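You operate a simulated robot arm through the tools that you are given. There is no shell and no other tool.

You are at the controls of a simulated robot arm. One attempt, no reset.

Task
Salt the cheese, lay it in the grey grill basket and shut the lid.
Fine: salt it on its board; the shaker goes back; no salt on the corn. Set down upright: shaker.
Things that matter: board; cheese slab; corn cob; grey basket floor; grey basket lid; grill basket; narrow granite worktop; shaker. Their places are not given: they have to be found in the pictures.

It is judged by the outcome, as a careful person would: the job done as asked, and still so three seconds after it is handed in. It fails if anything else is knocked over, pushed out of place, dropped, spilled or broken. Lids that push on must go on centred and level and be pressed home; caps that screw on are set level and turned clockwise until they are tight.

Robot
A 7-joint arm with a two-finger parallel gripper, fixed in place. Base frame: the origin is on the floor under the middle of its stand, x ahead of it, y to its left, z up. Readings come in mm, degrees, newtons and seconds.
It reaches about 1479 mm from its shoulder. Its first joint turns from -166.0 to 166.0 degrees. Payload 4.4 kg.
The TCP is the grasp point between the finger pads, 23 mm short of the fingertips. In the tool frame z runs along the fingers and y along their closing line. The gripper opens to 94 mm. The fingers are 38 mm wide and 10 mm thick; the gripper's body (54 by 96 mm) begins 39 mm behind the TCP.
Orientation is that of the tool frame in the base frame, as a unit quaternion [x, y, z, w]. With the fingers straight down and closing along the base's y, the tool's x points along the base's -x, its y along +y and its z along -z.

Tools
- The arm moves only by the tool move_arm. Its argument "motion" is text: rows parted by semicolons, each of 7 numbers parted by spaces: the shift along the tool's x, y, z in units of 30 mm (1.0 is 30 mm), then the turn, a rotation vector about the tool's x, y, z in units of 8 degrees (1.0 is 8 degrees), then the gripper command, from -1 (fully open) to 1 (shut), values between in proportion. In form: tx ty tz wx wy wz gripper; .... A call has 1 to 20 rows; each row shifts and turns the commanded pose from where the row before left it, along the tool's axes as they then stand. A call with a number of a shift or a turn outside -1 to 1 is refused whole. Rows are played at 5 a second. More than 50 mm and 8.6 degrees between two rows, or a gripper value outside its range, and nothing of the call is played. A pose out of reach is approached as far as the arm can. The call stops where the force on the tool passes 40 N (or 10 N more than at its start, if that is more) or the arm is blocked; 0.2 s more then pass. Each finger travels about 72 mm/s and halts on what it meets, pressing with about 28 N; the grip force reading is that of the motor and also rises with nothing between the fingers. The clock runs only during rows and for 0.2 s after the last one: add rows that do not move to give the fingers time. It gives the time, the measured TCP pose, the force on the tool (base axes), the opening and the grip force at its end, in the units of the frame above (readings bear some noise), with the torque about the TCP (base axes, N m) and any sound that the robot's microphone picked up.
- Cameras (640 x 400 px; columns grow to the right, rows downward): "scene" is fixed at [218.3, 499.1, 1481.2]; the picture's right is [0.72, -0.69, 0.00], its down [-0.60, -0.62, -0.50] and it looks along [0.35, 0.36, -0.86] (base axes); focal length 214 px, centre (320, 200). "wrist" rides on the gripper at [86, 16, -74] in the tool frame; the picture's right is [-0.18, 0.98, 0.00], its down [-0.58, -0.11, -0.81] and it looks along [-0.79, -0.15, 0.59] (tool axes); focal length 243 px, centre (320, 200).
- camera(camera): a new picture of that camera. The clock stands still meanwhile.
- probe_pixels(camera, pixels): for up to 12 pixels [column, row] of the newest picture of that camera ("zoom" is the newest enlarged one), the place [x, y, z] in the base frame of the surface seen there, good to about 3 mm. The clock stands still meanwhile.
- zoom(camera, box): a new picture of the part [left, top, right, bottom] of that camera's present view, enlarged. The clock stands still meanwhile.
- job_done(): hands the job in; it is judged then, once.

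Leave the gripper open and the arm clear of the work at the hand-in unless told otherwise.

The tools are called after "Emit:" as name(argument=value, ...) on one line, values as JSON. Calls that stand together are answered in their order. move_arm: Moves the arm, as the interface text tells. Its arguments: {"type":"object","properties":{"motion":{"type":"string"}},"required":["motion"]} The other tools are called the same way: camera (camera) takes a picture; probe_pixels (camera, pixels) gives the place of the surface under pixels of a picture; zoom (camera, box) takes an enlarged picture of a part of a camera's view; job_done () hands the job in.

At the start:

```text
t: 0.0
eef_pos: [696.0, 235.9, 1327.3]
ee_rot: [0.0, 1.0, 0.0, 0.0]
ft_force: [0.5, 0.1, 0.2]
ft_torque: [-0.01, 0.01, -0.01]
width: 93.8
grasp_force: 0.0
```

scene: 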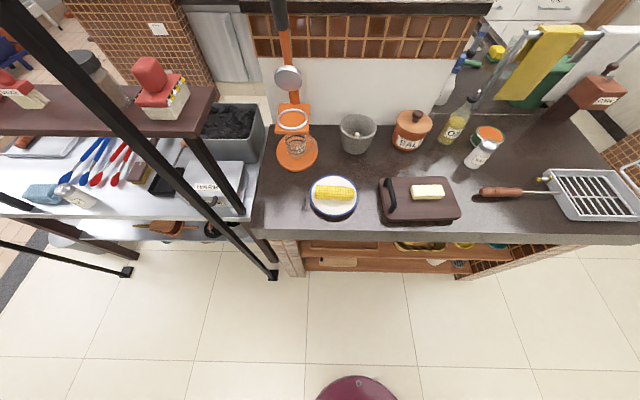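
wrist: 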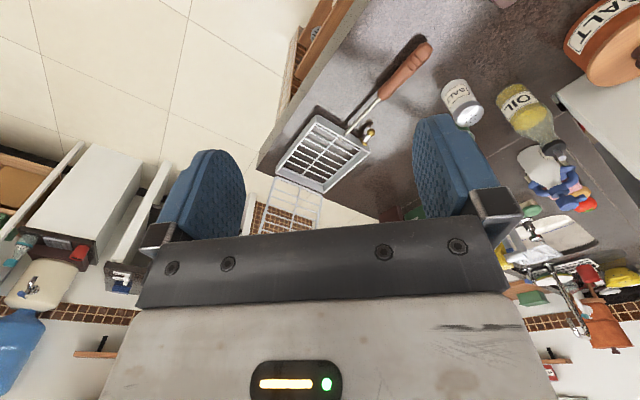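

I see the worktop with the corn plate near (333,195), the board with the cheese near (428,192), a shaker near (480,153), and the grill basket near (598,195). I'll enlarge these areas first.

Emit:
zoom(camera="scene", box=[360, 120, 520, 230])

Emit:
zoom(camera="scene", box=[480, 130, 640, 240])

```text
3.64 times, centred on (440, 175) of scene
```

zoom: 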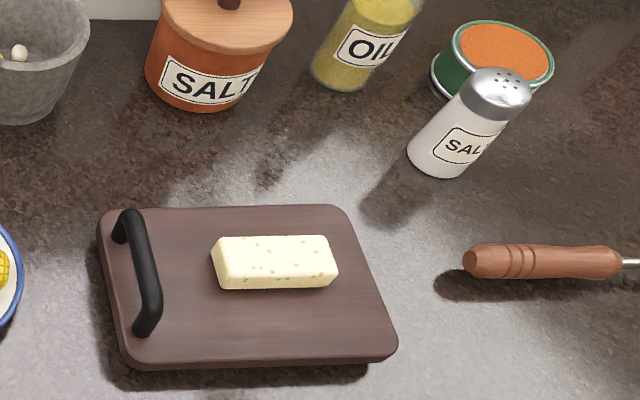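

```text
3.64 times, centred on (560, 185) of scene
```

zoom: 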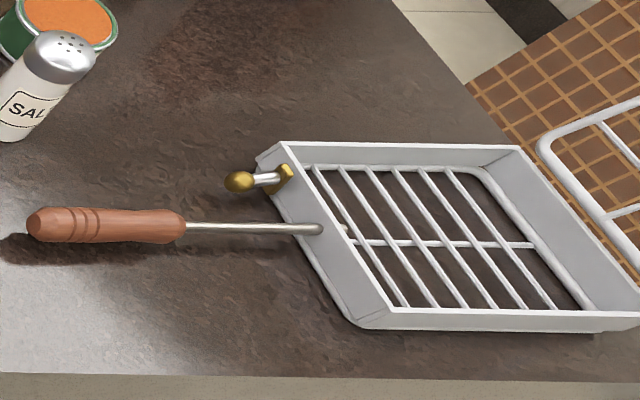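

The basket is a tray with wires, its lid folded open on the right and a brass-knobbed latch by the handle. I'll probe points on this enlarged picture of the basket.

Emit:
probe_pixels(camera="zoom", pixels=[[283, 146], [518, 150], [360, 322], [636, 318], [238, 182], [282, 176], [45, 225], [180, 225], [440, 244], [545, 145], [600, 210], [318, 229]])

Emit:
camera(camera="scene")

```text
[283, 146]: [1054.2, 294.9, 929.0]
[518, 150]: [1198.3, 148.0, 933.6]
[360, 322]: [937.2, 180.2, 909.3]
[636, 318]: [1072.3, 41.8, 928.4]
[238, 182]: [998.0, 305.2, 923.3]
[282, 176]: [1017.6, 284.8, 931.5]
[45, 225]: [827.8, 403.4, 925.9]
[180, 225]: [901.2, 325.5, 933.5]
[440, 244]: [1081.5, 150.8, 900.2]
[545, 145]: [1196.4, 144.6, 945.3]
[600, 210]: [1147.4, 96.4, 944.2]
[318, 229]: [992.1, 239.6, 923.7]
```

```text
taken
```

scene: 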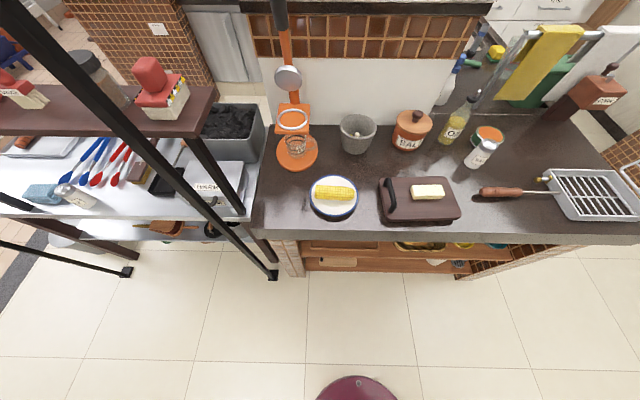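

Now I'll look at the lid through the wrist camera, where the tray is at (325,150) and the wire lid at (287,205). I'll also enlarge the right edge of the scene.

Emit:
zoom(camera="wrist", box=[230, 90, 440, 240])

Emit:
zoom(camera="scene", box=[560, 120, 640, 230])

```text
2.67 times, centred on (335, 165) of wrist
```

zoom: 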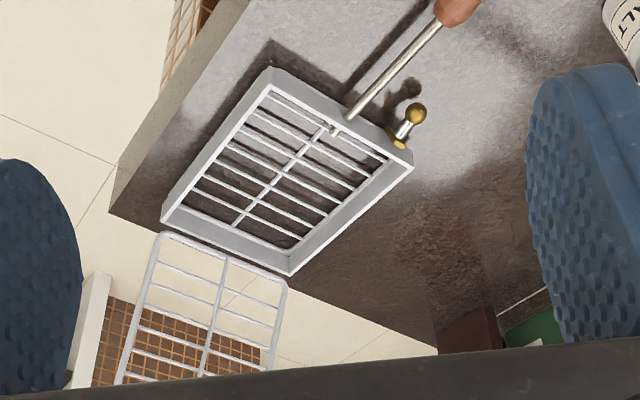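

```text
3.64 times, centred on (600, 175) of scene
```

zoom: 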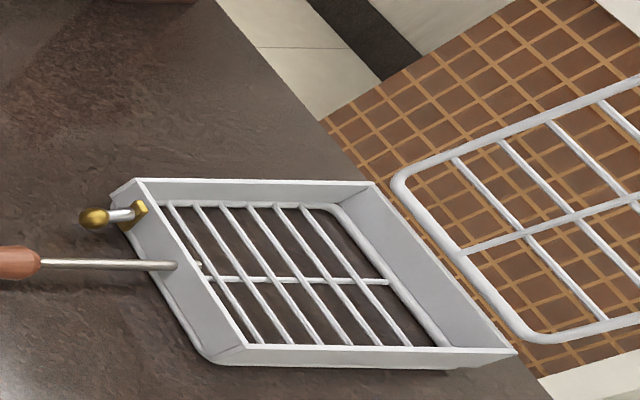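

I'll probe lid and tray points in this last enlarged picture (scene right edge).

Emit:
probe_pixels(camera="zoom", pixels=[[398, 182], [460, 258], [530, 336], [610, 325], [550, 127], [630, 88], [453, 163], [580, 218], [520, 233], [372, 186], [515, 352], [440, 268]])

Emit:
camera(camera="wrist")

```text
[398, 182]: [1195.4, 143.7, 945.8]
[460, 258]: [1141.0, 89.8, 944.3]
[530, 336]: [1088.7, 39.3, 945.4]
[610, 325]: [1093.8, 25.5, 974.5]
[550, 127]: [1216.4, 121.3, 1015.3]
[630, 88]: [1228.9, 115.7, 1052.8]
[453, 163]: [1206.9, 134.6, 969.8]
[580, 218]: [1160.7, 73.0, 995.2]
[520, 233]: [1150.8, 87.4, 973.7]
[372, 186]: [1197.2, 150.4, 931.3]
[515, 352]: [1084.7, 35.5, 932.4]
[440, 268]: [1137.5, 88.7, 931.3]
```

```text
taken
```

wrist: 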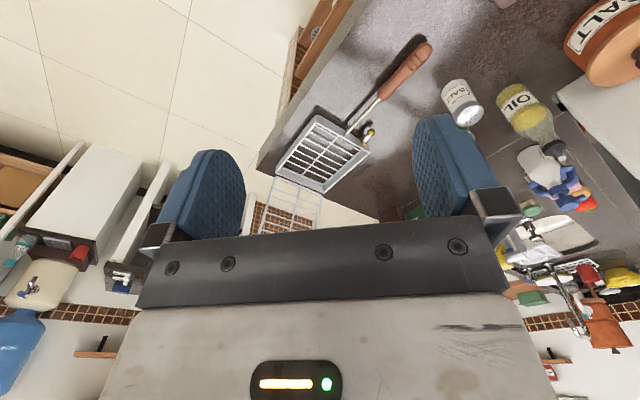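

The lid stands on the far edge of the tray, leaning about 20° past vertical. Next I'll probe the shaker, board, cheese and corn in an enlarged scene picture.

Emit:
zoom(camera="scene", box=[360, 120, 520, 230])

Emit:
probe_pixels(camera="zoom", pixels=[[435, 165], [445, 145], [480, 100], [505, 80], [465, 178], [220, 262], [212, 240], [325, 238], [335, 268], [222, 287], [332, 285], [275, 255]])

Emit:
probe_pixels(camera="zoom", pixels=[[105, 215], [345, 210], [395, 345], [135, 355], [130, 215], [148, 325], [145, 270], [370, 255], [420, 230], [345, 75], [490, 45], [215, 90]])

```text
3.64 times, centred on (440, 175) of scene
```

zoom: 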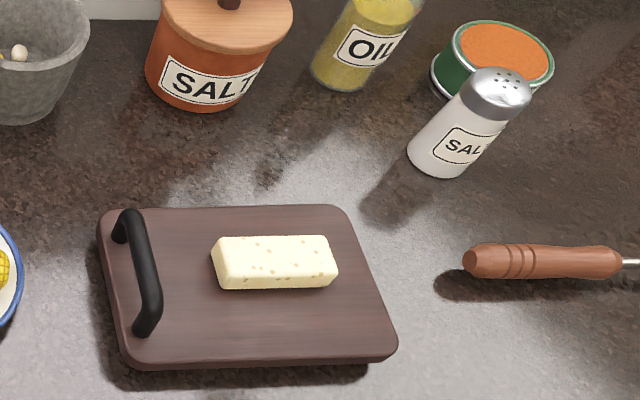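

```text
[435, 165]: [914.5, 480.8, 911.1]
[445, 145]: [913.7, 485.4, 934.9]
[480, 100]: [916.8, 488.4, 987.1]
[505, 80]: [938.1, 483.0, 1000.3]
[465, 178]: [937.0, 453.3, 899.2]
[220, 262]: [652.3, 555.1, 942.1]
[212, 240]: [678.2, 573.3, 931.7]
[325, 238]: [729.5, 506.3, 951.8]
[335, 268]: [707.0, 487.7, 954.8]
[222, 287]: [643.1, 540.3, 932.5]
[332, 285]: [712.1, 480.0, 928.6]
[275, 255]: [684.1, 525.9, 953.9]
```

```text
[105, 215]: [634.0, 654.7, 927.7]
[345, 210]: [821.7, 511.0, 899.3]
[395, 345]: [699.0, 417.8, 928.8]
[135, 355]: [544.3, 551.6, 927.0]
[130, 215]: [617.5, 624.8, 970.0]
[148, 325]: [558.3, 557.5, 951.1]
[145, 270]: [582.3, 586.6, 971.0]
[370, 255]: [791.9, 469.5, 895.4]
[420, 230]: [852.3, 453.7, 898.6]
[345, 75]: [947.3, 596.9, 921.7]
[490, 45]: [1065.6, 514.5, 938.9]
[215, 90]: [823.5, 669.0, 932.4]
```

Worktop is at z≈898, board top ≈928, cheese top ≈954, shaker top ≈1000. I'll enlarge the shaker and the cheese more closely to measure them.

Emit:
zoom(camera="scene", box=[456, 130, 504, 170])

Emit:
probe_pixels(camera="zoom", pixels=[[200, 300], [260, 330], [150, 290], [330, 300], [250, 200], [300, 230], [350, 120], [400, 90], [300, 110], [440, 120], [230, 250], [380, 60]])

```text
10.00 times, centred on (480, 150) of scene
```

zoom: 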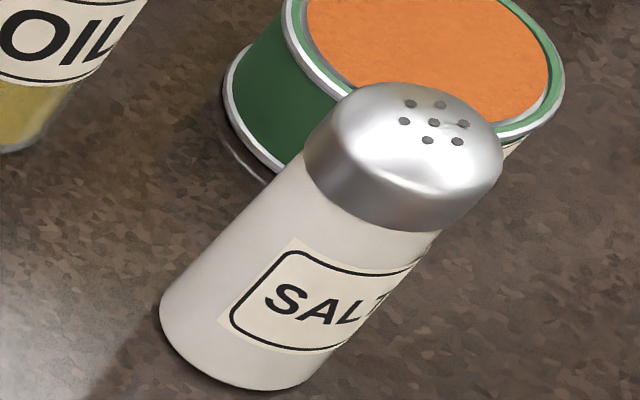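

```text
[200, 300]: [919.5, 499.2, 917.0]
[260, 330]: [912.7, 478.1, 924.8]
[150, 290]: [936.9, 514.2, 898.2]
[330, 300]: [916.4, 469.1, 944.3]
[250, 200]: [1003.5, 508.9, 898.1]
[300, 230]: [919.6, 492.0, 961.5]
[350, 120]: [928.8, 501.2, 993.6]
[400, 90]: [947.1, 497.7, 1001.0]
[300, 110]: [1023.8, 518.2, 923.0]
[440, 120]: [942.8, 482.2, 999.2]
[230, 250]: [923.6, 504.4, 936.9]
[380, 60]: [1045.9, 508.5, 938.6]
```

The shaker stands at about (940, 484), 52 mm across and 102 mm high. I want to grip it from the side with the camera uppermost, so I'll first roll the tool a quarter turn in place, high up, and check that the arm follows.

Emit:
move_arm(motion="0 0 0 0 0 0.9375 -1;0 0 0 0 0 0.9375 -1;0 0 0 0 0 0.9375 -1;0 0 0 0 0 0.9375 -1;0 0 0 0 0 0.9375 -1;0 0 0 0 0 0.9375 -1;0 0 0 0 0 0.9375 -1;0 0 0 0 0 0.9375 -1;0 0 0 0 0 0.9375 -1;0 0 0 0 0 0.9375 -1;0 0 0 0 0 0.9375 -1;0 0 0 0 0 0.9375 -1")

```text
t: 2.6
eef_pos: [696.5, 235.5, 1326.4]
ee_rot: [0.708, 0.707, 0.0, -0.001]
ft_force: [-0.4, 0.0, -1.2]
ft_torque: [-0.01, 0.02, -0.03]
width: 94.1
grasp_force: 0.0
```

The arm followed the first quarter turn. I'll do the second quarter so that the tool's x points along base +x.

Emit:
move_arm(motion="0 0 0 0 0 0.9375 -1;0 0 0 0 0 0.9375 -1;0 0 0 0 0 0.9375 -1;0 0 0 0 0 0.9375 -1;0 0 0 0 0 0.9375 -1;0 0 0 0 0 0.9375 -1;0 0 0 0 0 0.9375 -1;0 0 0 0 0 0.9375 -1;0 0 0 0 0 0.9375 -1;0 0 0 0 0 0.9375 -1;0 0 0 0 0 0.9375 -1;0 0 0 0 0 0.9375 -1")

```text
t: 5.2
eef_pos: [696.9, 235.1, 1326.3]
ee_rot: [0.973, 0.23, 0.0, -0.002]
ft_force: [-0.4, 0.2, -0.5]
ft_torque: [-0.02, 0.04, -0.01]
width: 93.9
grasp_force: 0.0
out of reach, approached as far as the arm can: row 9, 10, 11, 12
```

The roll stopped about 27° short of the full half turn, at a joint limit, leaving tool x at azimuth ≈27°. That is the direction of the shaker from the base, so I'll pitch the tool up towards horizontal from here and see what it reaches.

Emit:
move_arm(motion="0 0 0 0 0.9 0 -1;0 0 0 0 0.9 0 -1;0 0 0 0 0.9 0 -1;0 0 0 0 0.9 0 -1;0 0 0 0 0.9 0 -1;0 0 0 0 0.9 0 -1;0 0 0 0 0.9 0 -1;0 0 0 0 0.9 0 -1;0 0 0 0 0.9 0 -1")

```text
t: 7.2
eef_pos: [696.6, 236.2, 1326.9]
ee_rot: [0.821, 0.194, 0.522, -0.125]
ft_force: [1.3, 0.1, 0.6]
ft_torque: [0.03, 0.01, 0.0]
width: 93.6
grasp_force: 0.0
```

The tool now points along azimuth 27°, 25° below level, with its closing line horizontal. I'll yaw it 13° further to stay away from the roll limit and pitch it up to 18° below level.

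Emit:
move_arm(motion="0 0 0 0.736 0 -0.344 -1;0 0 0 0.736 0 -0.344 -1;0 0 0 0 0.875 0 -1")

```text
t: 8.0
eef_pos: [696.7, 234.9, 1327.4]
ee_rot: [0.761, 0.274, 0.552, -0.2]
ft_force: [-0.3, -0.1, 0.1]
ft_torque: [-0.02, 0.02, 0.0]
width: 94.2
grasp_force: 0.2
```

Orientation is as planned (18° below level, azimuth 40°). Now I'll move in ten rows to about (841, 402, 1100), behind and above the shaker.

Emit:
move_arm(motion="-0.496 -0.116 0.922 0 0 0 -1;-0.496 -0.116 0.922 0 0 0 -1;-0.496 -0.116 0.922 0 0 0 -1;-0.496 -0.116 0.922 0 0 0 -1;-0.496 -0.116 0.922 0 0 0 -1;-0.496 -0.116 0.922 0 0 0 -1;-0.496 -0.116 0.922 0 0 0 -1;-0.496 -0.116 0.922 0 0 0 -1;-0.496 -0.116 0.922 0 0 0 -1;-0.496 -0.116 0.922 0 0 0 -1")

Emit:
camera(camera="scene")

Emit:
camera(camera="wrist")

```text
t: 10.2
eef_pos: [840.1, 402.4, 1098.8]
ee_rot: [0.762, 0.273, 0.553, -0.2]
ft_force: [0.3, 0.4, 0.8]
ft_torque: [-0.04, 0.0, 0.0]
width: 94.0
grasp_force: 0.1
```

```text
taken
```

scene: 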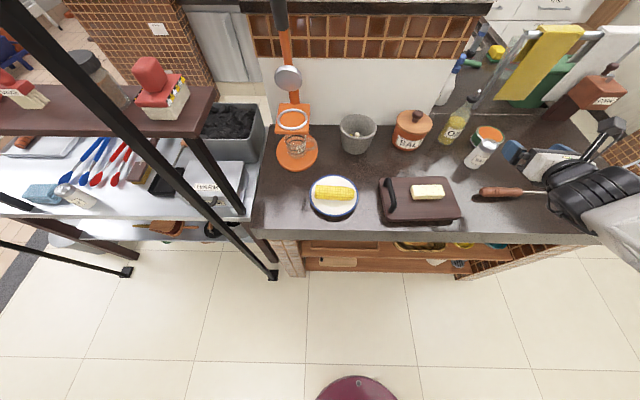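

```text
taken
```

wrist: 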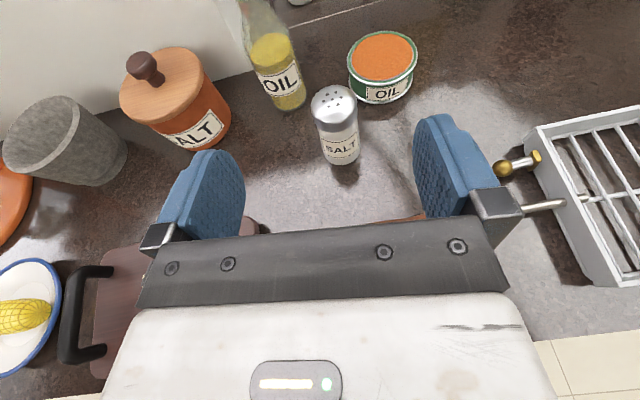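

The wrist camera shows the shaker at (335,125), a bit ahead of the open fingers. I'll enlarge and probe it to refine its centre.

Emit:
zoom(camera="wrist", box=[280, 70, 390, 180])

Emit:
probe_pixels(camera="wrist", pixels=[[333, 98], [322, 150], [358, 150], [340, 140], [340, 155], [314, 105], [354, 100], [341, 163], [325, 130], [354, 130]])

```text
3.64 times, centred on (335, 125) of wrist
```

zoom: 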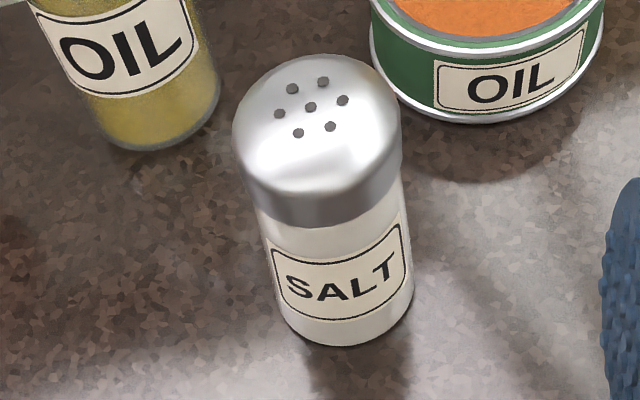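

```text
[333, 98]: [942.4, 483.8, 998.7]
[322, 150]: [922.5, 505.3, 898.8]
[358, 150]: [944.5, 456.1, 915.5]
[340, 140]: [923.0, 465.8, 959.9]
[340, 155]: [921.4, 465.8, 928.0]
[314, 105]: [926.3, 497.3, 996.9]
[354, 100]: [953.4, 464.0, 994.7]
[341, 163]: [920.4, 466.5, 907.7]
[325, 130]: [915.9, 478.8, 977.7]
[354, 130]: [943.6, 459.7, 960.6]
```

The shaker axis is at about (940.5, 483.5). I'll come down about 103 mm and go 75 mm forward along the fingers, then look again before the last stretch.

Emit:
move_arm(motion="-0.82 0.017 0.267 0 0 0 -1;-0.82 0.017 0.267 0 0 0 -1;-0.82 0.017 0.267 0 0 0 -1;-0.82 0.017 0.267 0 0 0 -1;0 0 0.83 0 0 0 -1;0 0 0.83 0 0 0 -1;0 0 0.84 0 0 0 -1;0 0 0 0 0 0 -1")

Emit:
camera(camera="scene")

Emit:
camera(camera="wrist")

```text
t: 12.0
eef_pos: [895.7, 445.5, 972.2]
ee_rot: [0.763, 0.274, 0.551, -0.2]
ft_force: [0.8, 0.1, -0.8]
ft_torque: [0.02, 0.05, 0.02]
width: 93.9
grasp_force: 0.0
```

```text
taken
```

scene: 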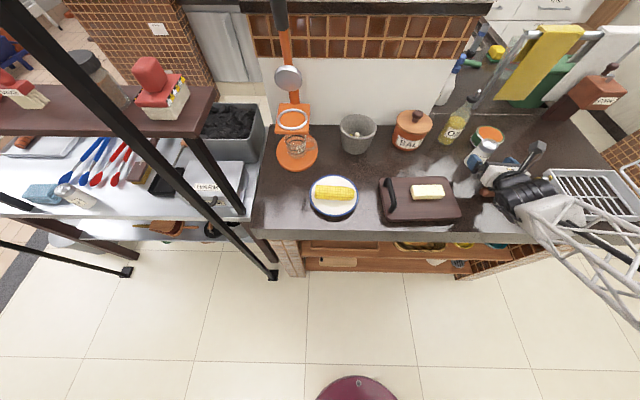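

```text
taken
```

wrist: 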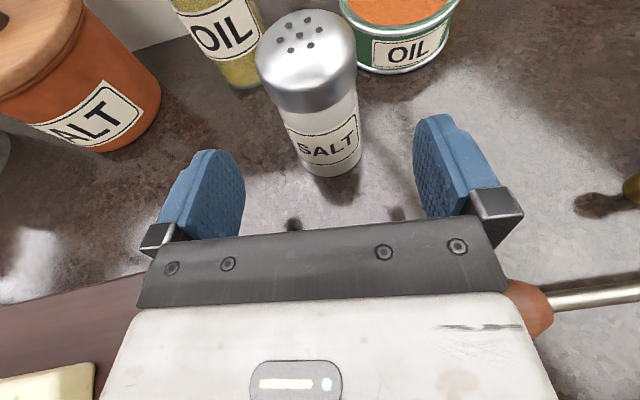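

The fingers straddle the shaker cleanly. I'll go the last 56 mm forward and close in steps on it.

Emit:
move_arm(motion="0 -0.01 0.94 0 0 0 -1;0 -0.01 0.94 0 0 0 -1;0 0 0 0 0 0 -1;0 0 0 0 0 0 -0.2;0 0 0 0 0 0 -0.2;0 0 0 0 0 0 0.3;0 0 0 0 0 0 0.6;0 0 0 0 0 0 1;0 0 0 0 0 0 1")

Emit:
camera(camera="wrist")

```text
t: 14.0
eef_pos: [936.9, 481.4, 954.9]
ee_rot: [0.762, 0.274, 0.551, -0.201]
ft_force: [-0.6, 0.0, 0.4]
ft_torque: [0.01, 0.02, 0.0]
width: 50.2
grasp_force: 28.6
```

```text
taken
```

wrist: 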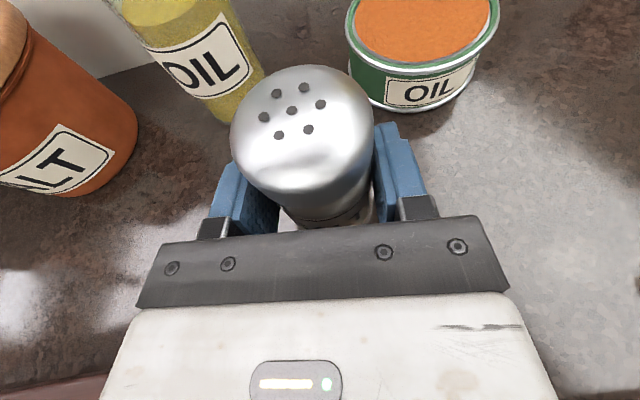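

The shaker is held (50 mm, 28 N). I'll lift it straight up about 145 mm and then look at the cheese from the scene camera.

Emit:
move_arm(motion="0.46 0 -0.15 0 0 0 1;0.919 0 -0.299 0 0 0 1;0.919 0 -0.299 0 0 0 1;0.919 0 -0.299 0 0 0 1;0.919 0 -0.299 0 0 0 1;0.46 0 -0.15 0 0 0 1;0 0 0 0 0 0 1")

Emit:
zoom(camera="scene", box=[376, 160, 476, 230])

Emit:
camera(camera="wrist")

```text
t: 15.6
eef_pos: [937.8, 480.3, 1099.9]
ee_rot: [0.762, 0.273, 0.553, -0.2]
ft_force: [0.0, -0.7, -0.8]
ft_torque: [-0.02, 0.01, 0.02]
width: 50.4
grasp_force: 28.7
```

```text
5.71 times, centred on (426, 195) of scene
```

zoom: 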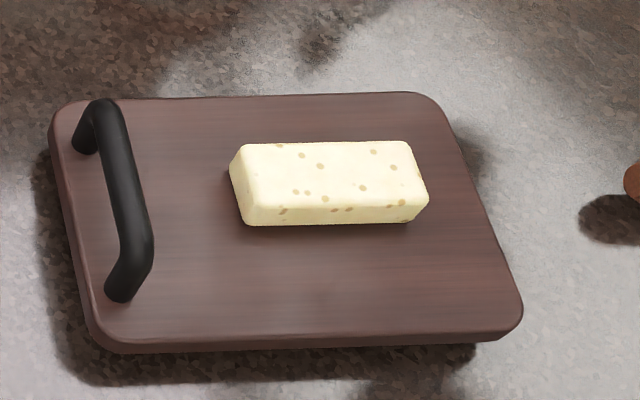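

```text
taken
```

wrist: 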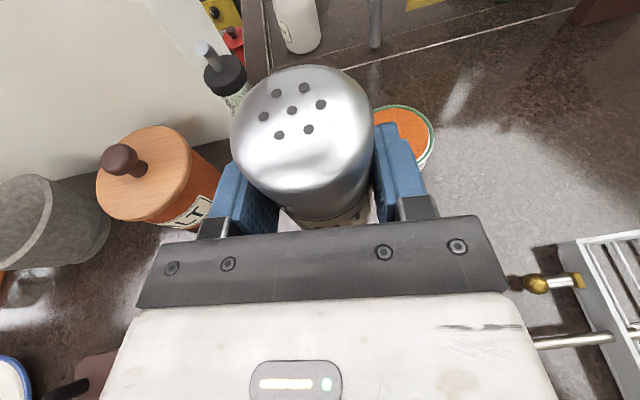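

The shaker is up and held firmly. Now I'll probe the cheese corners on the enlarged picture (top face corners around (250,145), (405,142), (425,195), (250,205)).

Emit:
probe_pixels(camera="zoom", pixels=[[248, 148], [406, 146], [422, 192], [254, 206], [330, 175], [330, 147], [338, 203], [245, 175], [412, 168], [236, 185], [335, 218], [60, 110]])

Emit:
probe_pixels(camera="scene", pixels=[[334, 192], [320, 192], [352, 192], [310, 195], [357, 197], [334, 217], [334, 178]])

```text
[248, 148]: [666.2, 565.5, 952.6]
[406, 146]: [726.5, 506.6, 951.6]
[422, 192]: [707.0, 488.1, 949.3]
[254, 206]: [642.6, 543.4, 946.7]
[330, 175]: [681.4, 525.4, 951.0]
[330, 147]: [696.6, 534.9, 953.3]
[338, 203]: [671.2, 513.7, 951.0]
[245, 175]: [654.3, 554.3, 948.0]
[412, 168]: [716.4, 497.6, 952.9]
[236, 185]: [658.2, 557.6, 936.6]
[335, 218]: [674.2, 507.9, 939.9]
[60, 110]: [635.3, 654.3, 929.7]
```

```text
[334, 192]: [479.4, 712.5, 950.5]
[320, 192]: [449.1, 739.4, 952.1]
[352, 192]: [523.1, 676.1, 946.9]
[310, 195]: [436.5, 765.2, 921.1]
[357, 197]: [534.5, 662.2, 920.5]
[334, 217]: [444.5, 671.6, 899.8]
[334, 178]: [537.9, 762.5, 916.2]
```

The cheese is centred at about (685, 525), roughly 86 × 33 mm, its long side along azimuth −43°. The corn is well away at (480, 712). I'll tilt the shaker just 16° to leave the roll limit, then carry it level at z=1100 to beside the cheese.

Emit:
move_arm(motion="0 0 0 0 0 -1 1;0 0 0 0 0 -1 1;0.017 -0.674 -0.521 0 0 0 1;0.017 -0.674 -0.521 0 0 0 1;0.017 -0.674 -0.521 0 0 0 1;0.017 -0.674 -0.521 0 0 0 1;0.017 -0.674 -0.521 0 0 0 1;0.017 -0.674 -0.521 0 0 0 1;0.017 -0.674 -0.521 0 0 0 1;0.017 -0.674 -0.521 0 0 0 1;0.017 -0.674 -0.521 0 0 0 1;0 0 0 0 0 0 1")

Emit:
camera(camera="scene")

Emit:
camera(camera="wrist")

```text
t: 18.2
eef_pos: [710.4, 521.1, 1100.3]
ee_rot: [0.717, 0.377, 0.574, -0.121]
ft_force: [-0.6, 0.7, -2.3]
ft_torque: [0.02, 0.02, 0.01]
width: 50.5
grasp_force: 28.0
```

```text
taken
```

scene: 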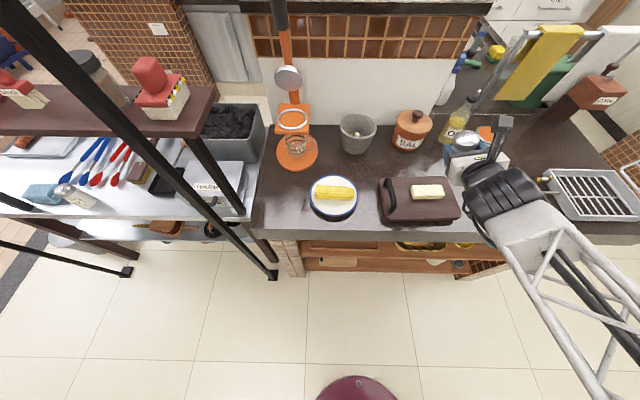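

```text
taken
```

wrist: 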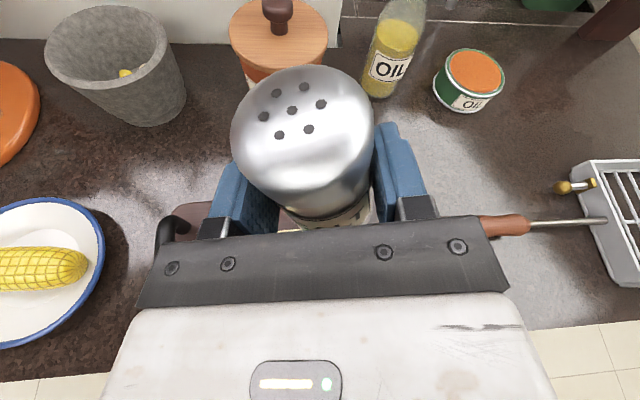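

All steady; the corn plate is well to the left. I'll lower 55 mm and roll the shaker to about 88° (lying on its side) with its holes over the cheese's left half.

Emit:
move_arm(motion="-0.838 -0.24 0.283 0 0 0 1;-0.838 -0.24 0.283 0 0 0 1;0 0 0 0 0 -1 1;0 0 0 0 0 -1 1;0 0 0 0 0 -1 1;0 0 0 0 0 -1 1;0 0 0 0 0 -1 1;0 0 0 0 0 -1 1;0 0 0 0 0 -1 1;0 0 0 0 0 -1 1;0 0 0 0 0 -1 1")

Emit:
zoom(camera="scene", box=[356, 120, 516, 230])

```text
t: 20.6
eef_pos: [711.7, 522.0, 1045.6]
ee_rot: [0.358, 0.726, 0.536, 0.239]
ft_force: [-0.7, 0.8, -2.4]
ft_torque: [0.0, 0.02, -0.01]
width: 50.3
grasp_force: 28.4
```

```text
3.64 times, centred on (436, 175) of scene
```

zoom: 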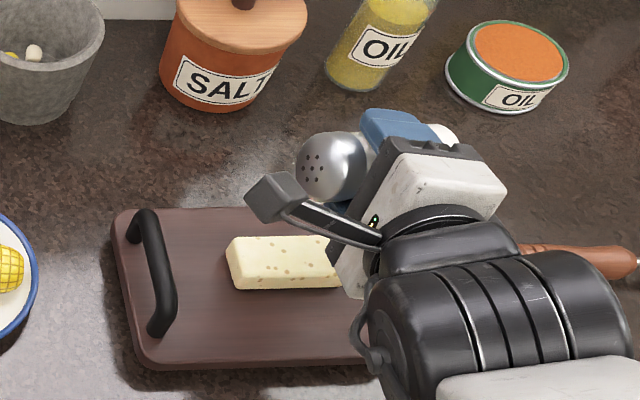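

The shaker lies on its side, nothing spilled yet, cheese visible beneath. I'll roll on another 88° so the holes face down over the cheese.

Emit:
move_arm(motion="0 0 0 0 0 -1 1;0 0 0 0 0 -1 1;0 0 0 0 0 -1 1;0 0 0 0 0 -1 1;0 0 0 0 0 -1 1;0 0 0 0 0 -1 1;0 0 0 0 0 -1 1;0 0 0 0 0 -1 1;0 0 0 0 0 -1 1;0 0 0 0 0 -1 1;0 0 0 0 0 -1 1")

Emit:
zoom(camera="scene", box=[356, 120, 516, 230])

Emit:
camera(camera="wrist")

```text
t: 23.0
eef_pos: [711.3, 523.1, 1044.7]
ee_rot: [-0.247, 0.771, 0.218, 0.545]
ft_force: [0.3, -0.2, -1.4]
ft_torque: [-0.03, -0.03, -0.03]
width: 50.3
grasp_force: 28.2
```

```text
3.64 times, centred on (436, 175) of scene
```

zoom: 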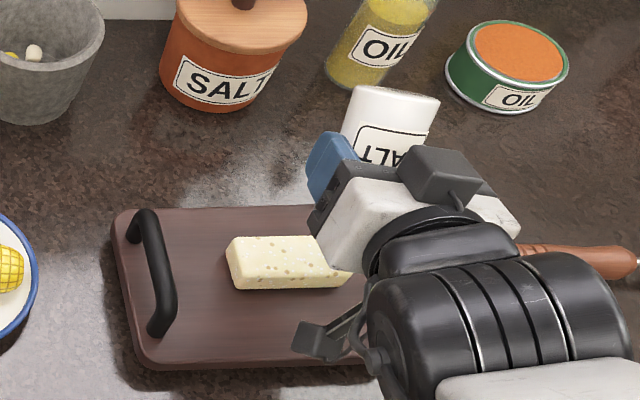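

```text
taken
```

wrist: 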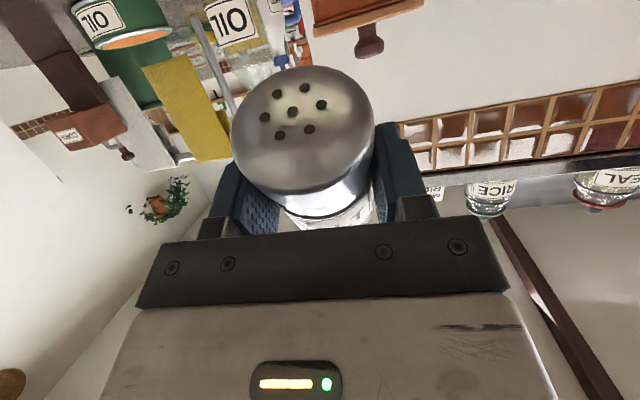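

The shaker is inverted over the cheese. I'll enlarge the cheese to see whether any salt has fallen.

Emit:
zoom(camera="scene", box=[400, 170, 464, 210])

```text
10.00 times, centred on (432, 190) of scene
```

zoom: 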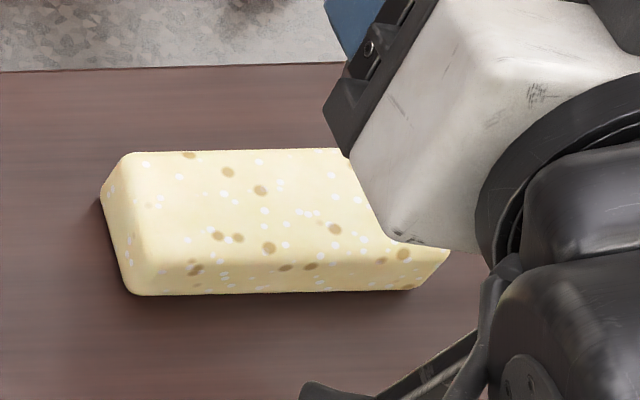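

White grains now show on the cheese, mostly middle and right. I'll shift 6 mm deeper and 18 mm to the left while shaking gently up and down to spread more salt.

Emit:
move_arm(motion="-0.06 0.2 0.19 0 0 0 1;-0.474 0.033 -0.155 0 0 0 1;0.474 -0.033 0.155 0 0 0 1;-0.474 0.233 -0.155 0 0 0 1;0.474 -0.033 0.155 0 0 0 1;-0.474 0.233 -0.155 0 0 0 1;0.474 -0.033 0.155 0 0 0 1;-0.474 0.233 -0.155 0 0 0 1;0.474 -0.033 0.155 0 0 0 1;0 0 0 0 0 0 1")

Emit:
zoom(camera="scene", box=[400, 170, 464, 210])

```text
t: 25.2
eef_pos: [702.4, 543.6, 1047.0]
ee_rot: [-0.249, 0.771, 0.222, 0.542]
ft_force: [0.0, 0.2, -1.0]
ft_torque: [-0.02, 0.01, -0.01]
width: 50.2
grasp_force: 27.3
```

```text
10.00 times, centred on (432, 190) of scene
```

zoom: 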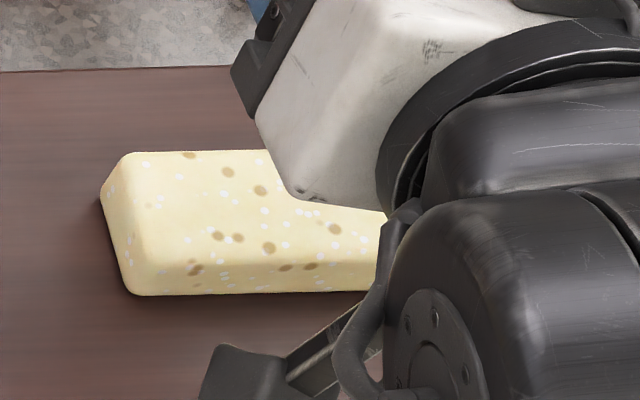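

The grains look settled and spread over the cheese, and none are on the board or the corn. I'll move back 20 mm to the right so the holes stay over the cheese, then roll the shaker back up.

Emit:
move_arm(motion="0 -0.667 0 0 0 0 1;0 0 0 0 0 1 1;0 0 0 0 0 1 1;0 0 0 0 0 1 1;0 0 0 0 0 1 1;0 0 0 0 0 1 1;0 0 0 0 0 1 1;0 0 0 0 0 1 1;0 0 0 0 0 1 1;0 0 0 0 0 1 1;0 0 0 0 0 1 1;0 0 0 0 0 1 1;0 0 0 0 0 1 1;0 0 0 0 0 1 1;0 0 0 0 0 1 1;0 0 0 0 0 1 1;0 0 0 0 0 1 1;0 0 0 0 0 1 1;0 0 0 0 0 1 1;0 0 0 0 0 1 1")

Emit:
zoom(camera="scene", box=[376, 150, 476, 220])

Emit:
camera(camera="wrist")

```text
t: 29.4
eef_pos: [713.3, 528.8, 1045.4]
ee_rot: [0.689, 0.425, 0.581, -0.082]
ft_force: [0.3, -0.5, -1.5]
ft_torque: [-0.02, 0.02, -0.03]
width: 50.3
grasp_force: 27.7
```

```text
5.71 times, centred on (426, 185) of scene
```

zoom: 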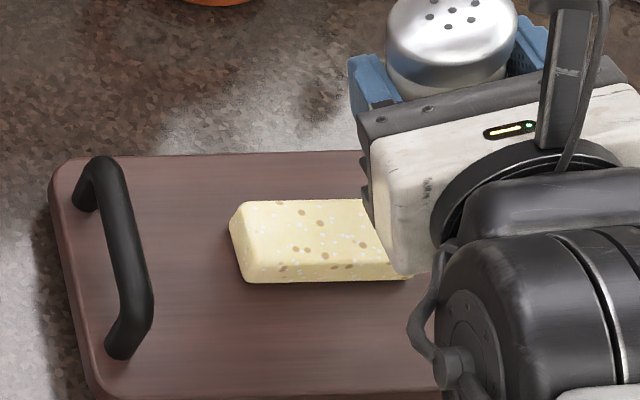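

```text
taken
```

wrist: 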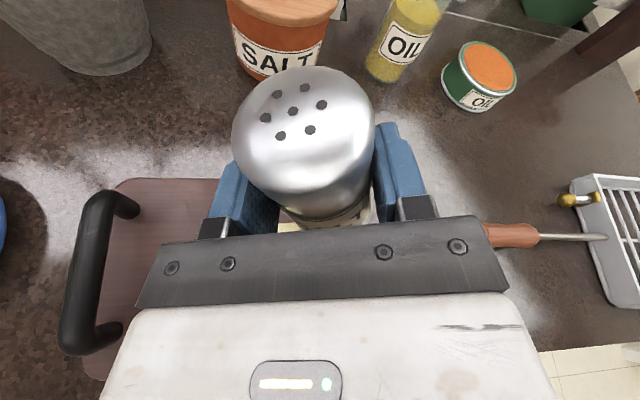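

The shaker is nearly upright again. I'll raise it, carry it back over its spot and finish the last of the roll there.

Emit:
move_arm(motion="0 0 0 0 0 1 1;0.838 0.24 -0.283 0 0 0 1;0.838 0.24 -0.283 0 0 0 1;-0.029 0.689 0.498 0 0 0 1;-0.029 0.689 0.498 0 0 0 1;-0.029 0.689 0.498 0 0 0 1;-0.029 0.689 0.498 0 0 0 1;-0.029 0.689 0.498 0 0 0 1;-0.029 0.689 0.498 0 0 0 1;-0.029 0.689 0.498 0 0 0 1;-0.029 0.689 0.498 0 0 0 1;-0.029 0.689 0.498 0 0 0 1;0 0 0 0 0 1 1;0 0 0 0 0 1 1;0 0 0 0 0 0 1")

Emit:
zoom(camera="scene", box=[376, 150, 476, 220])

Emit:
camera(camera="scene")

```text
t: 32.6
eef_pos: [937.6, 479.9, 1101.1]
ee_rot: [0.762, 0.273, 0.552, -0.201]
ft_force: [-0.7, 0.2, -2.0]
ft_torque: [0.0, 0.02, 0.0]
width: 50.2
grasp_force: 28.4
```

```text
5.71 times, centred on (426, 185) of scene
```

zoom: 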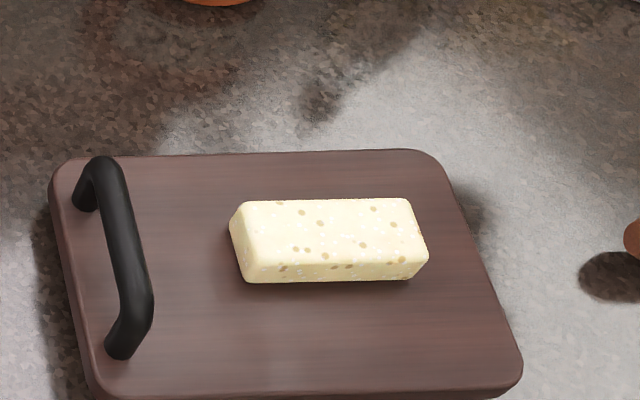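

```text
taken
```

scene: 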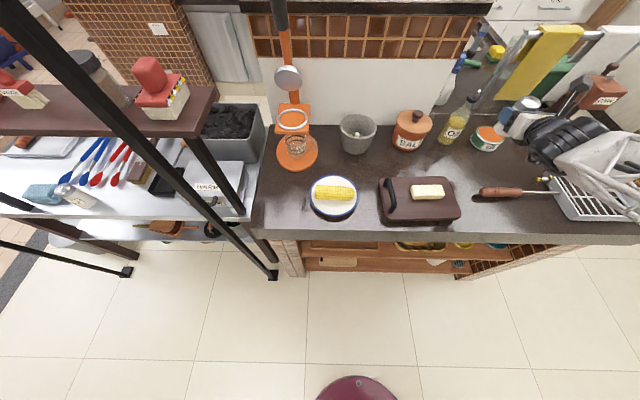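

The arm is back above the shaker's spot with the original tilt. Before setting it down I'll check the salt on the cheese and the corn close up.

Emit:
zoom(camera="scene", box=[404, 174, 452, 204])

Emit:
zoom(camera="scene", box=[302, 166, 366, 222])

```text
13.33 times, centred on (428, 189) of scene
```

zoom: 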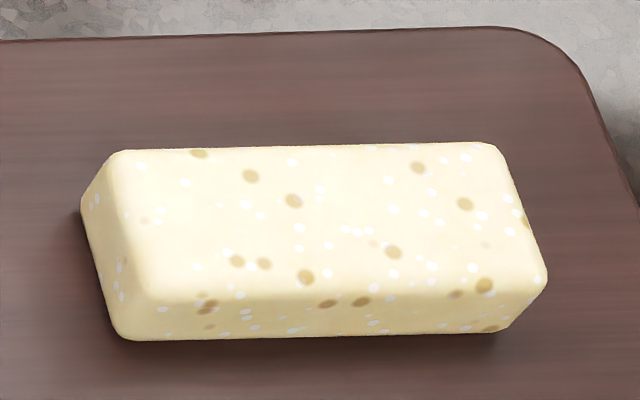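

```text
7.14 times, centred on (334, 194) of scene
```

zoom: 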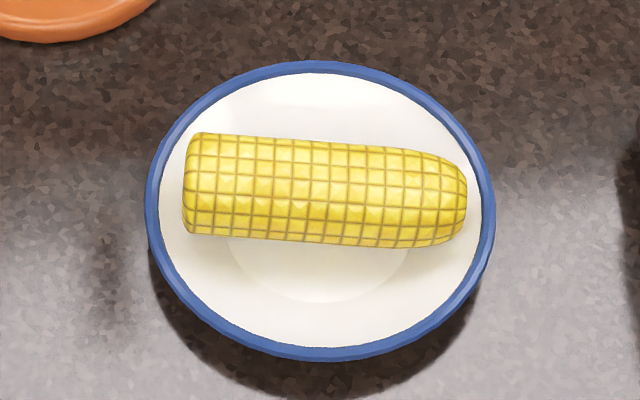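

The cheese top and sides carry white grains; the corn is clean. Now I'll lower the shaker back to its spot, slowly for the last centimetre.

Emit:
move_arm(motion="-0.856 -0.01 0.278 0 0 0 1;-0.856 -0.01 0.278 0 0 0 1;-0.856 -0.01 0.278 0 0 0 1;-0.856 -0.01 0.278 0 0 0 1;-0.856 -0.01 0.278 0 0 0 1;-0.12 0 0.039 0 0 0 1;-0.12 0 0.039 0 0 0 1;-0.08 0 0.026 0 0 0 1;0 0 0 0 0 0 1")

Emit:
zoom(camera="scene", box=[436, 120, 536, 190])

```text
t: 34.6
eef_pos: [937.0, 478.6, 955.6]
ee_rot: [0.761, 0.274, 0.552, -0.201]
ft_force: [-0.1, -0.5, -1.3]
ft_torque: [0.0, 0.04, 0.02]
width: 50.2
grasp_force: 28.0
```

```text
5.71 times, centred on (486, 155) of scene
```

zoom: 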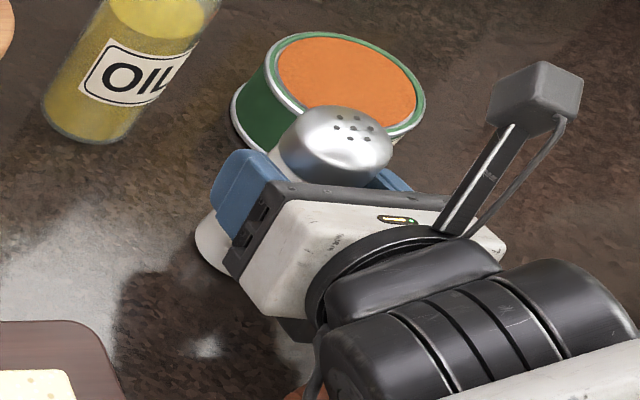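

No contact yet, z=955.6 against 954.9 at pick-up, and y about 2 mm short. I'll correct y and creep down one millimetre.

Emit:
move_arm(motion="0.013 -0.05 0.04 0 0 0 1;-0.0159 0 0.0052 0 0 0 1;-0.0159 0 0.0052 0 0 0 1;0 0 0 0 0 0 1")

```text
t: 35.6
eef_pos: [935.8, 482.0, 953.8]
ee_rot: [0.762, 0.272, 0.554, -0.199]
ft_force: [-1.1, 0.1, 10.1]
ft_torque: [-0.19, -0.08, -0.06]
width: 50.0
grasp_force: 28.4
```

The shaker touches down (10 N upward). I'll ease off by half a millimetre and open the fingers.

Emit:
move_arm(motion="0.0159 0 -0.0052 0 0 0 1;0 0 0 0 0 0 0;0 0 0 0 0 0 -0.3;0 0 0 0 0 0 -1;0 0 0 0 0 0 -1;0 0 0 0 0 0 -1")

Emit:
camera(camera="wrist")

```text
t: 37.0
eef_pos: [936.2, 481.1, 954.4]
ee_rot: [0.762, 0.274, 0.552, -0.201]
ft_force: [-0.1, 0.5, 0.4]
ft_torque: [0.02, -0.01, 0.02]
width: 94.2
grasp_force: 0.0
```

```text
taken
```

wrist: 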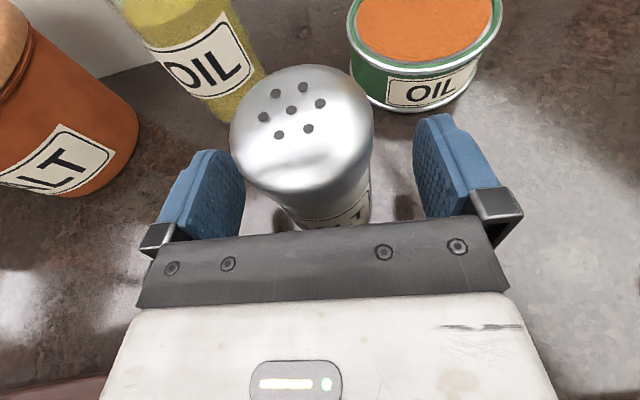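

The fingers are clear and the shaker stands upright. I'll back out 130 mm along the fingers, then rise.

Emit:
move_arm(motion="0 0 -0.5 0 0 0 -1;0 0 -0.87 0 0 0 -1;0 0 -0.87 0 0 0 -1;0 0 -0.87 0 0 0 -1;0 0 -0.87 0 0 0 -1;0 0 -0.37 0 0 0 -1;0.919 0 -0.299 0 0 0 -1;0.919 0 -0.299 0 0 0 -1;0.919 0 -0.299 0 0 0 -1;0.919 0 -0.299 0 0 0 -1;0.919 0 -0.299 0 0 0 -1;0.919 0 -0.299 0 0 0 -1;0 0 0 0 0 0 -1")

Emit:
camera(camera="scene")

Emit:
camera(camera="wrist")

```text
t: 39.8
eef_pos: [841.1, 401.4, 1168.8]
ee_rot: [0.762, 0.274, 0.551, -0.201]
ft_force: [-0.2, -0.6, 0.4]
ft_torque: [0.0, -0.02, 0.0]
width: 94.0
grasp_force: 0.1
```

```text
taken
```

scene: 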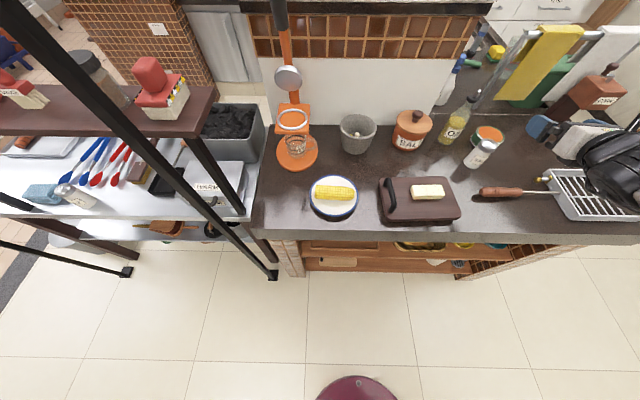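

```text
taken
```

wrist: 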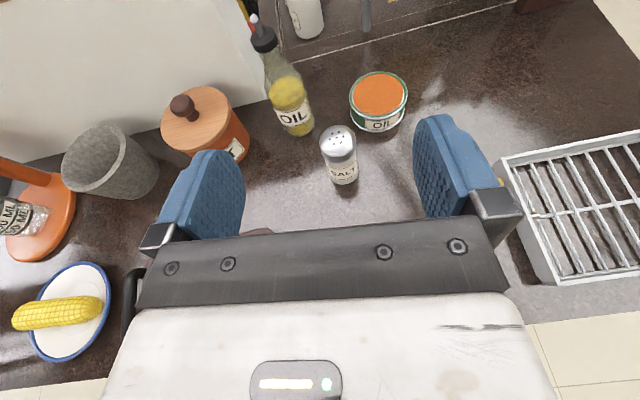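

The shaker is back in place and upright. Now I'll turn the tool straight down (72° pitch) and swing it about its axis so that the fingers will close across the cheese's short side.

Emit:
move_arm(motion="0 0 0 0 -1 0 -1;0 0 0 0 -1 0 -1;0 0 0 0 -1 0 -1;0 0 0 0 -1 0 -1;0 0 0 0 -1 0 -1;0 0 0 0 -1 0 -1;0 0 0 0 -1 0 -1;0 0 0 0 -1 0 -1;0 0 0 0 -1 0 -1;0 0 0 0 0 -1 -1;0 0 0 0 0 -1 -1;0 0 0 0 0 -1 -1;0 0 0 0 0 -1 -1;0 0 0 0 0 -1 -1;0 0 0 0 0 -1 -1;0 0 0 0 0 -1 -1;0 0 0 0 0 -1 -1;0 0 0 0 0 -1 -1;0 0 0 0 0 -1 -1;0 0 0 0 0 -1 -1")

```text
t: 44.0
eef_pos: [841.3, 403.1, 1168.8]
ee_rot: [0.44, 0.898, 0.0, -0.002]
ft_force: [0.0, 0.2, -0.1]
ft_torque: [-0.01, -0.01, -0.04]
width: 94.0
grasp_force: 0.1
```

The tool now points straight down with its x at azimuth 128°. I'll move to about 105 mm above the cheese and look.

Emit:
move_arm(motion="0.8 -0.202 0.454 0 0 0 -1;0.8 -0.202 0.454 0 0 0 -1;0.8 -0.202 0.454 0 0 0 -1;0.8 -0.202 0.454 0 0 0 -1;0.8 -0.202 0.454 0 0 0 -1;0.8 -0.202 0.454 0 0 0 -1;0.8 -0.202 0.454 0 0 0 -1;0.8 -0.202 0.454 0 0 0 -1;0 0 0 0 0 -0.9 -1;0 0 0 0 0 0 -1")

Emit:
camera(camera="wrist")

Emit:
camera(camera="scene")

```text
t: 46.2
eef_pos: [684.3, 523.6, 1060.3]
ee_rot: [0.383, 0.924, 0.0, -0.001]
ft_force: [-0.1, -0.6, 1.4]
ft_torque: [-0.02, -0.02, 0.0]
width: 94.1
grasp_force: 0.0
```

```text
taken
```

wrist: 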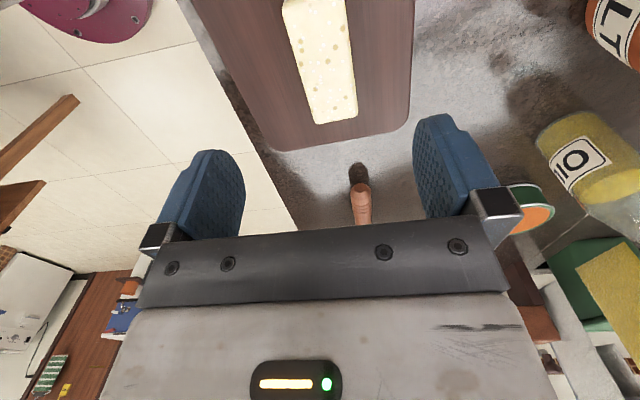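

```text
taken
```

scene: 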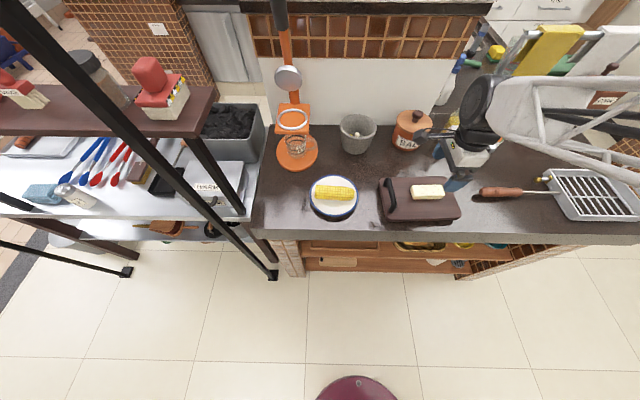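

The cheese appears at (320,60) in the wrist view. I'll enlarge it and probe its edges to get its angle and centre.

Emit:
zoom(camera="wrist", box=[240, 0, 400, 130])

Emit:
probe_pixels(camera="wrist", pixels=[[317, 121], [353, 113], [287, 10], [340, 10], [310, 90], [349, 80], [300, 50], [344, 40], [335, 114], [322, 60], [388, 108], [270, 148]])

```text
3.08 times, centred on (320, 65) of wrist
```

zoom: 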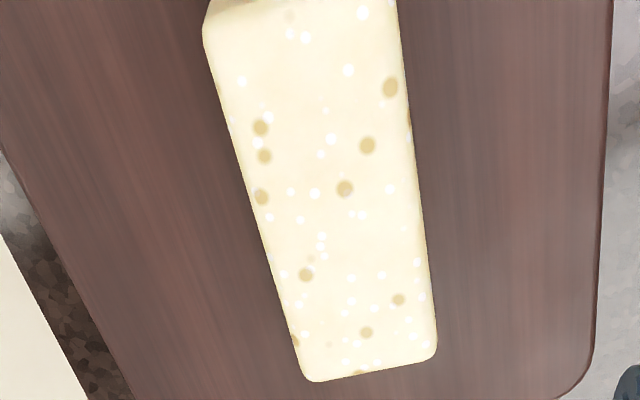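

```text
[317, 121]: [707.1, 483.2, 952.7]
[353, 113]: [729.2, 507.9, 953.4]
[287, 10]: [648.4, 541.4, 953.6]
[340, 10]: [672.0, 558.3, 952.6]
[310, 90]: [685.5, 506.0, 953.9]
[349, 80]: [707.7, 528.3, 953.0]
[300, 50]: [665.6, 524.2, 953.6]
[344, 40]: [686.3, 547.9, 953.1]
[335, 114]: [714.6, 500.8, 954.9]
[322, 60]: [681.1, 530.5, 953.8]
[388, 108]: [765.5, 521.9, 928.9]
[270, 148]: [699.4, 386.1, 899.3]
```

The cheese centre is (686.5, 525.2), long side at azimuth 136.5°, about 91 × 35 mm, top at 953.5. I'll align and come down so the fingertips are about 3 mm above the board.

Emit:
move_arm(motion="-0.013 0.09 0 0 0 -0.19 -1;0 0 0.8 0 0 0 -1;0 0 0.8 0 0 0 -1;0 0 0.8 0 0 0 -1;0 0 0.6 0 0 0 -1;0 0 0.3 0 0 0 -1;0 0 0.2 0 0 0 -1;0 0 0 0 0 0 -1")

Emit:
camera(camera="wrist")

```text
t: 48.0
eef_pos: [687.9, 526.0, 954.8]
ee_rot: [0.373, 0.928, -0.001, -0.002]
ft_force: [-0.2, -0.3, 0.5]
ft_torque: [0.03, 0.0, 0.0]
width: 93.9
grasp_force: 0.2
```

```text
taken
```

wrist: 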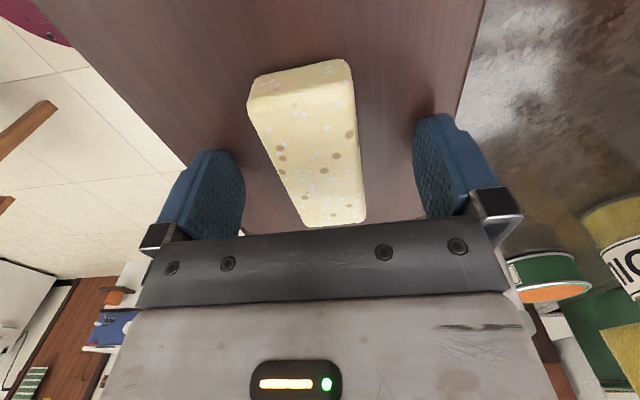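

The cheese sits squarely between the fingers. I'll close gently in steps.

Emit:
move_arm(motion="0 0 0 0 0 0 -0.3;0 0 0 0 0 0 0;0 0 0 0 0 0 0.15;0 0 0 0 0 0 0.3;0 0 0 0 0 0 0.5;0 0 0 0 0 0 0.5;0 0 0 0 0 0 0.5")

Emit:
camera(camera="wrist")

```text
t: 49.6
eef_pos: [688.6, 525.6, 954.5]
ee_rot: [0.371, 0.929, 0.0, -0.002]
ft_force: [-0.3, -0.7, 2.2]
ft_torque: [0.02, 0.02, -0.08]
width: 39.7
grasp_force: 28.3
```

```text
taken
```

wrist: 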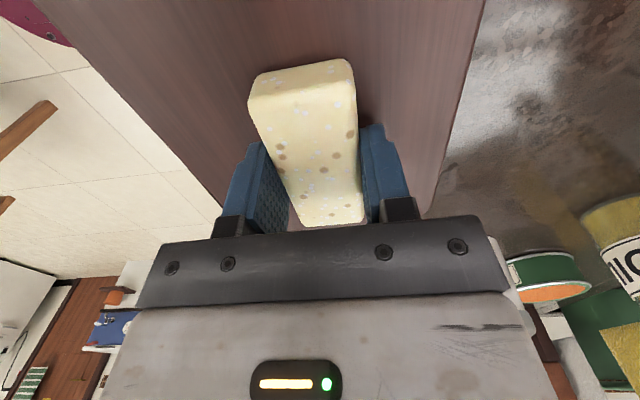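

The cheese is gripped (39.7 mm, 28 N). I'll lift it slowly to begin with, up to about z=1110, keeping the grip.

Emit:
move_arm(motion="0 0 -0.3 0 0 0 0.5;0 0 -0.6 0 0 0 0.5;0 0 -0.85 0 0 0 0.5;0 0 -0.85 0 0 0 0.5;0 0 -0.85 0 0 0 0.5;0 0 -0.85 0 0 0 0.5;0 0 -0.6 0 0 0 0.5;0 0 -0.3 0 0 0 0.5;0 0 0 0 0 0 0.5")

Emit:
camera(camera="wrist")

Emit:
camera(camera="scene")

```text
t: 51.6
eef_pos: [688.7, 525.9, 1111.1]
ee_rot: [0.371, 0.929, 0.0, -0.002]
ft_force: [-0.7, 0.5, -1.3]
ft_torque: [0.0, -0.02, 0.02]
width: 39.5
grasp_force: 27.9
```

```text
taken
```

wrist: 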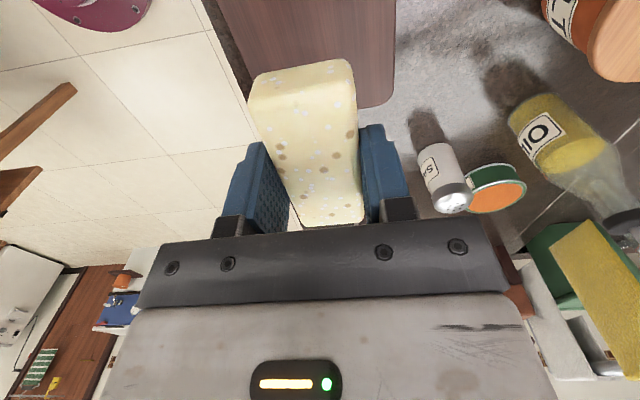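

```text
taken
```

scene: 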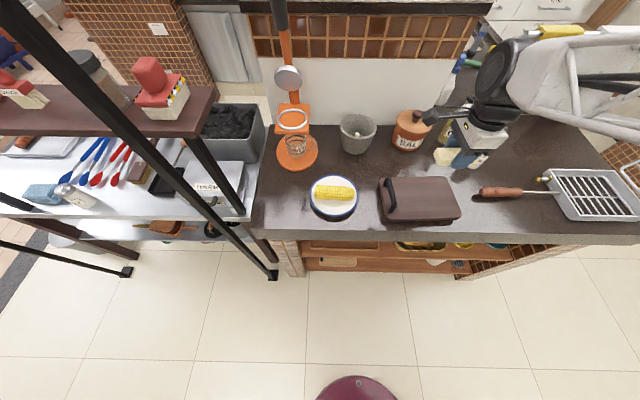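

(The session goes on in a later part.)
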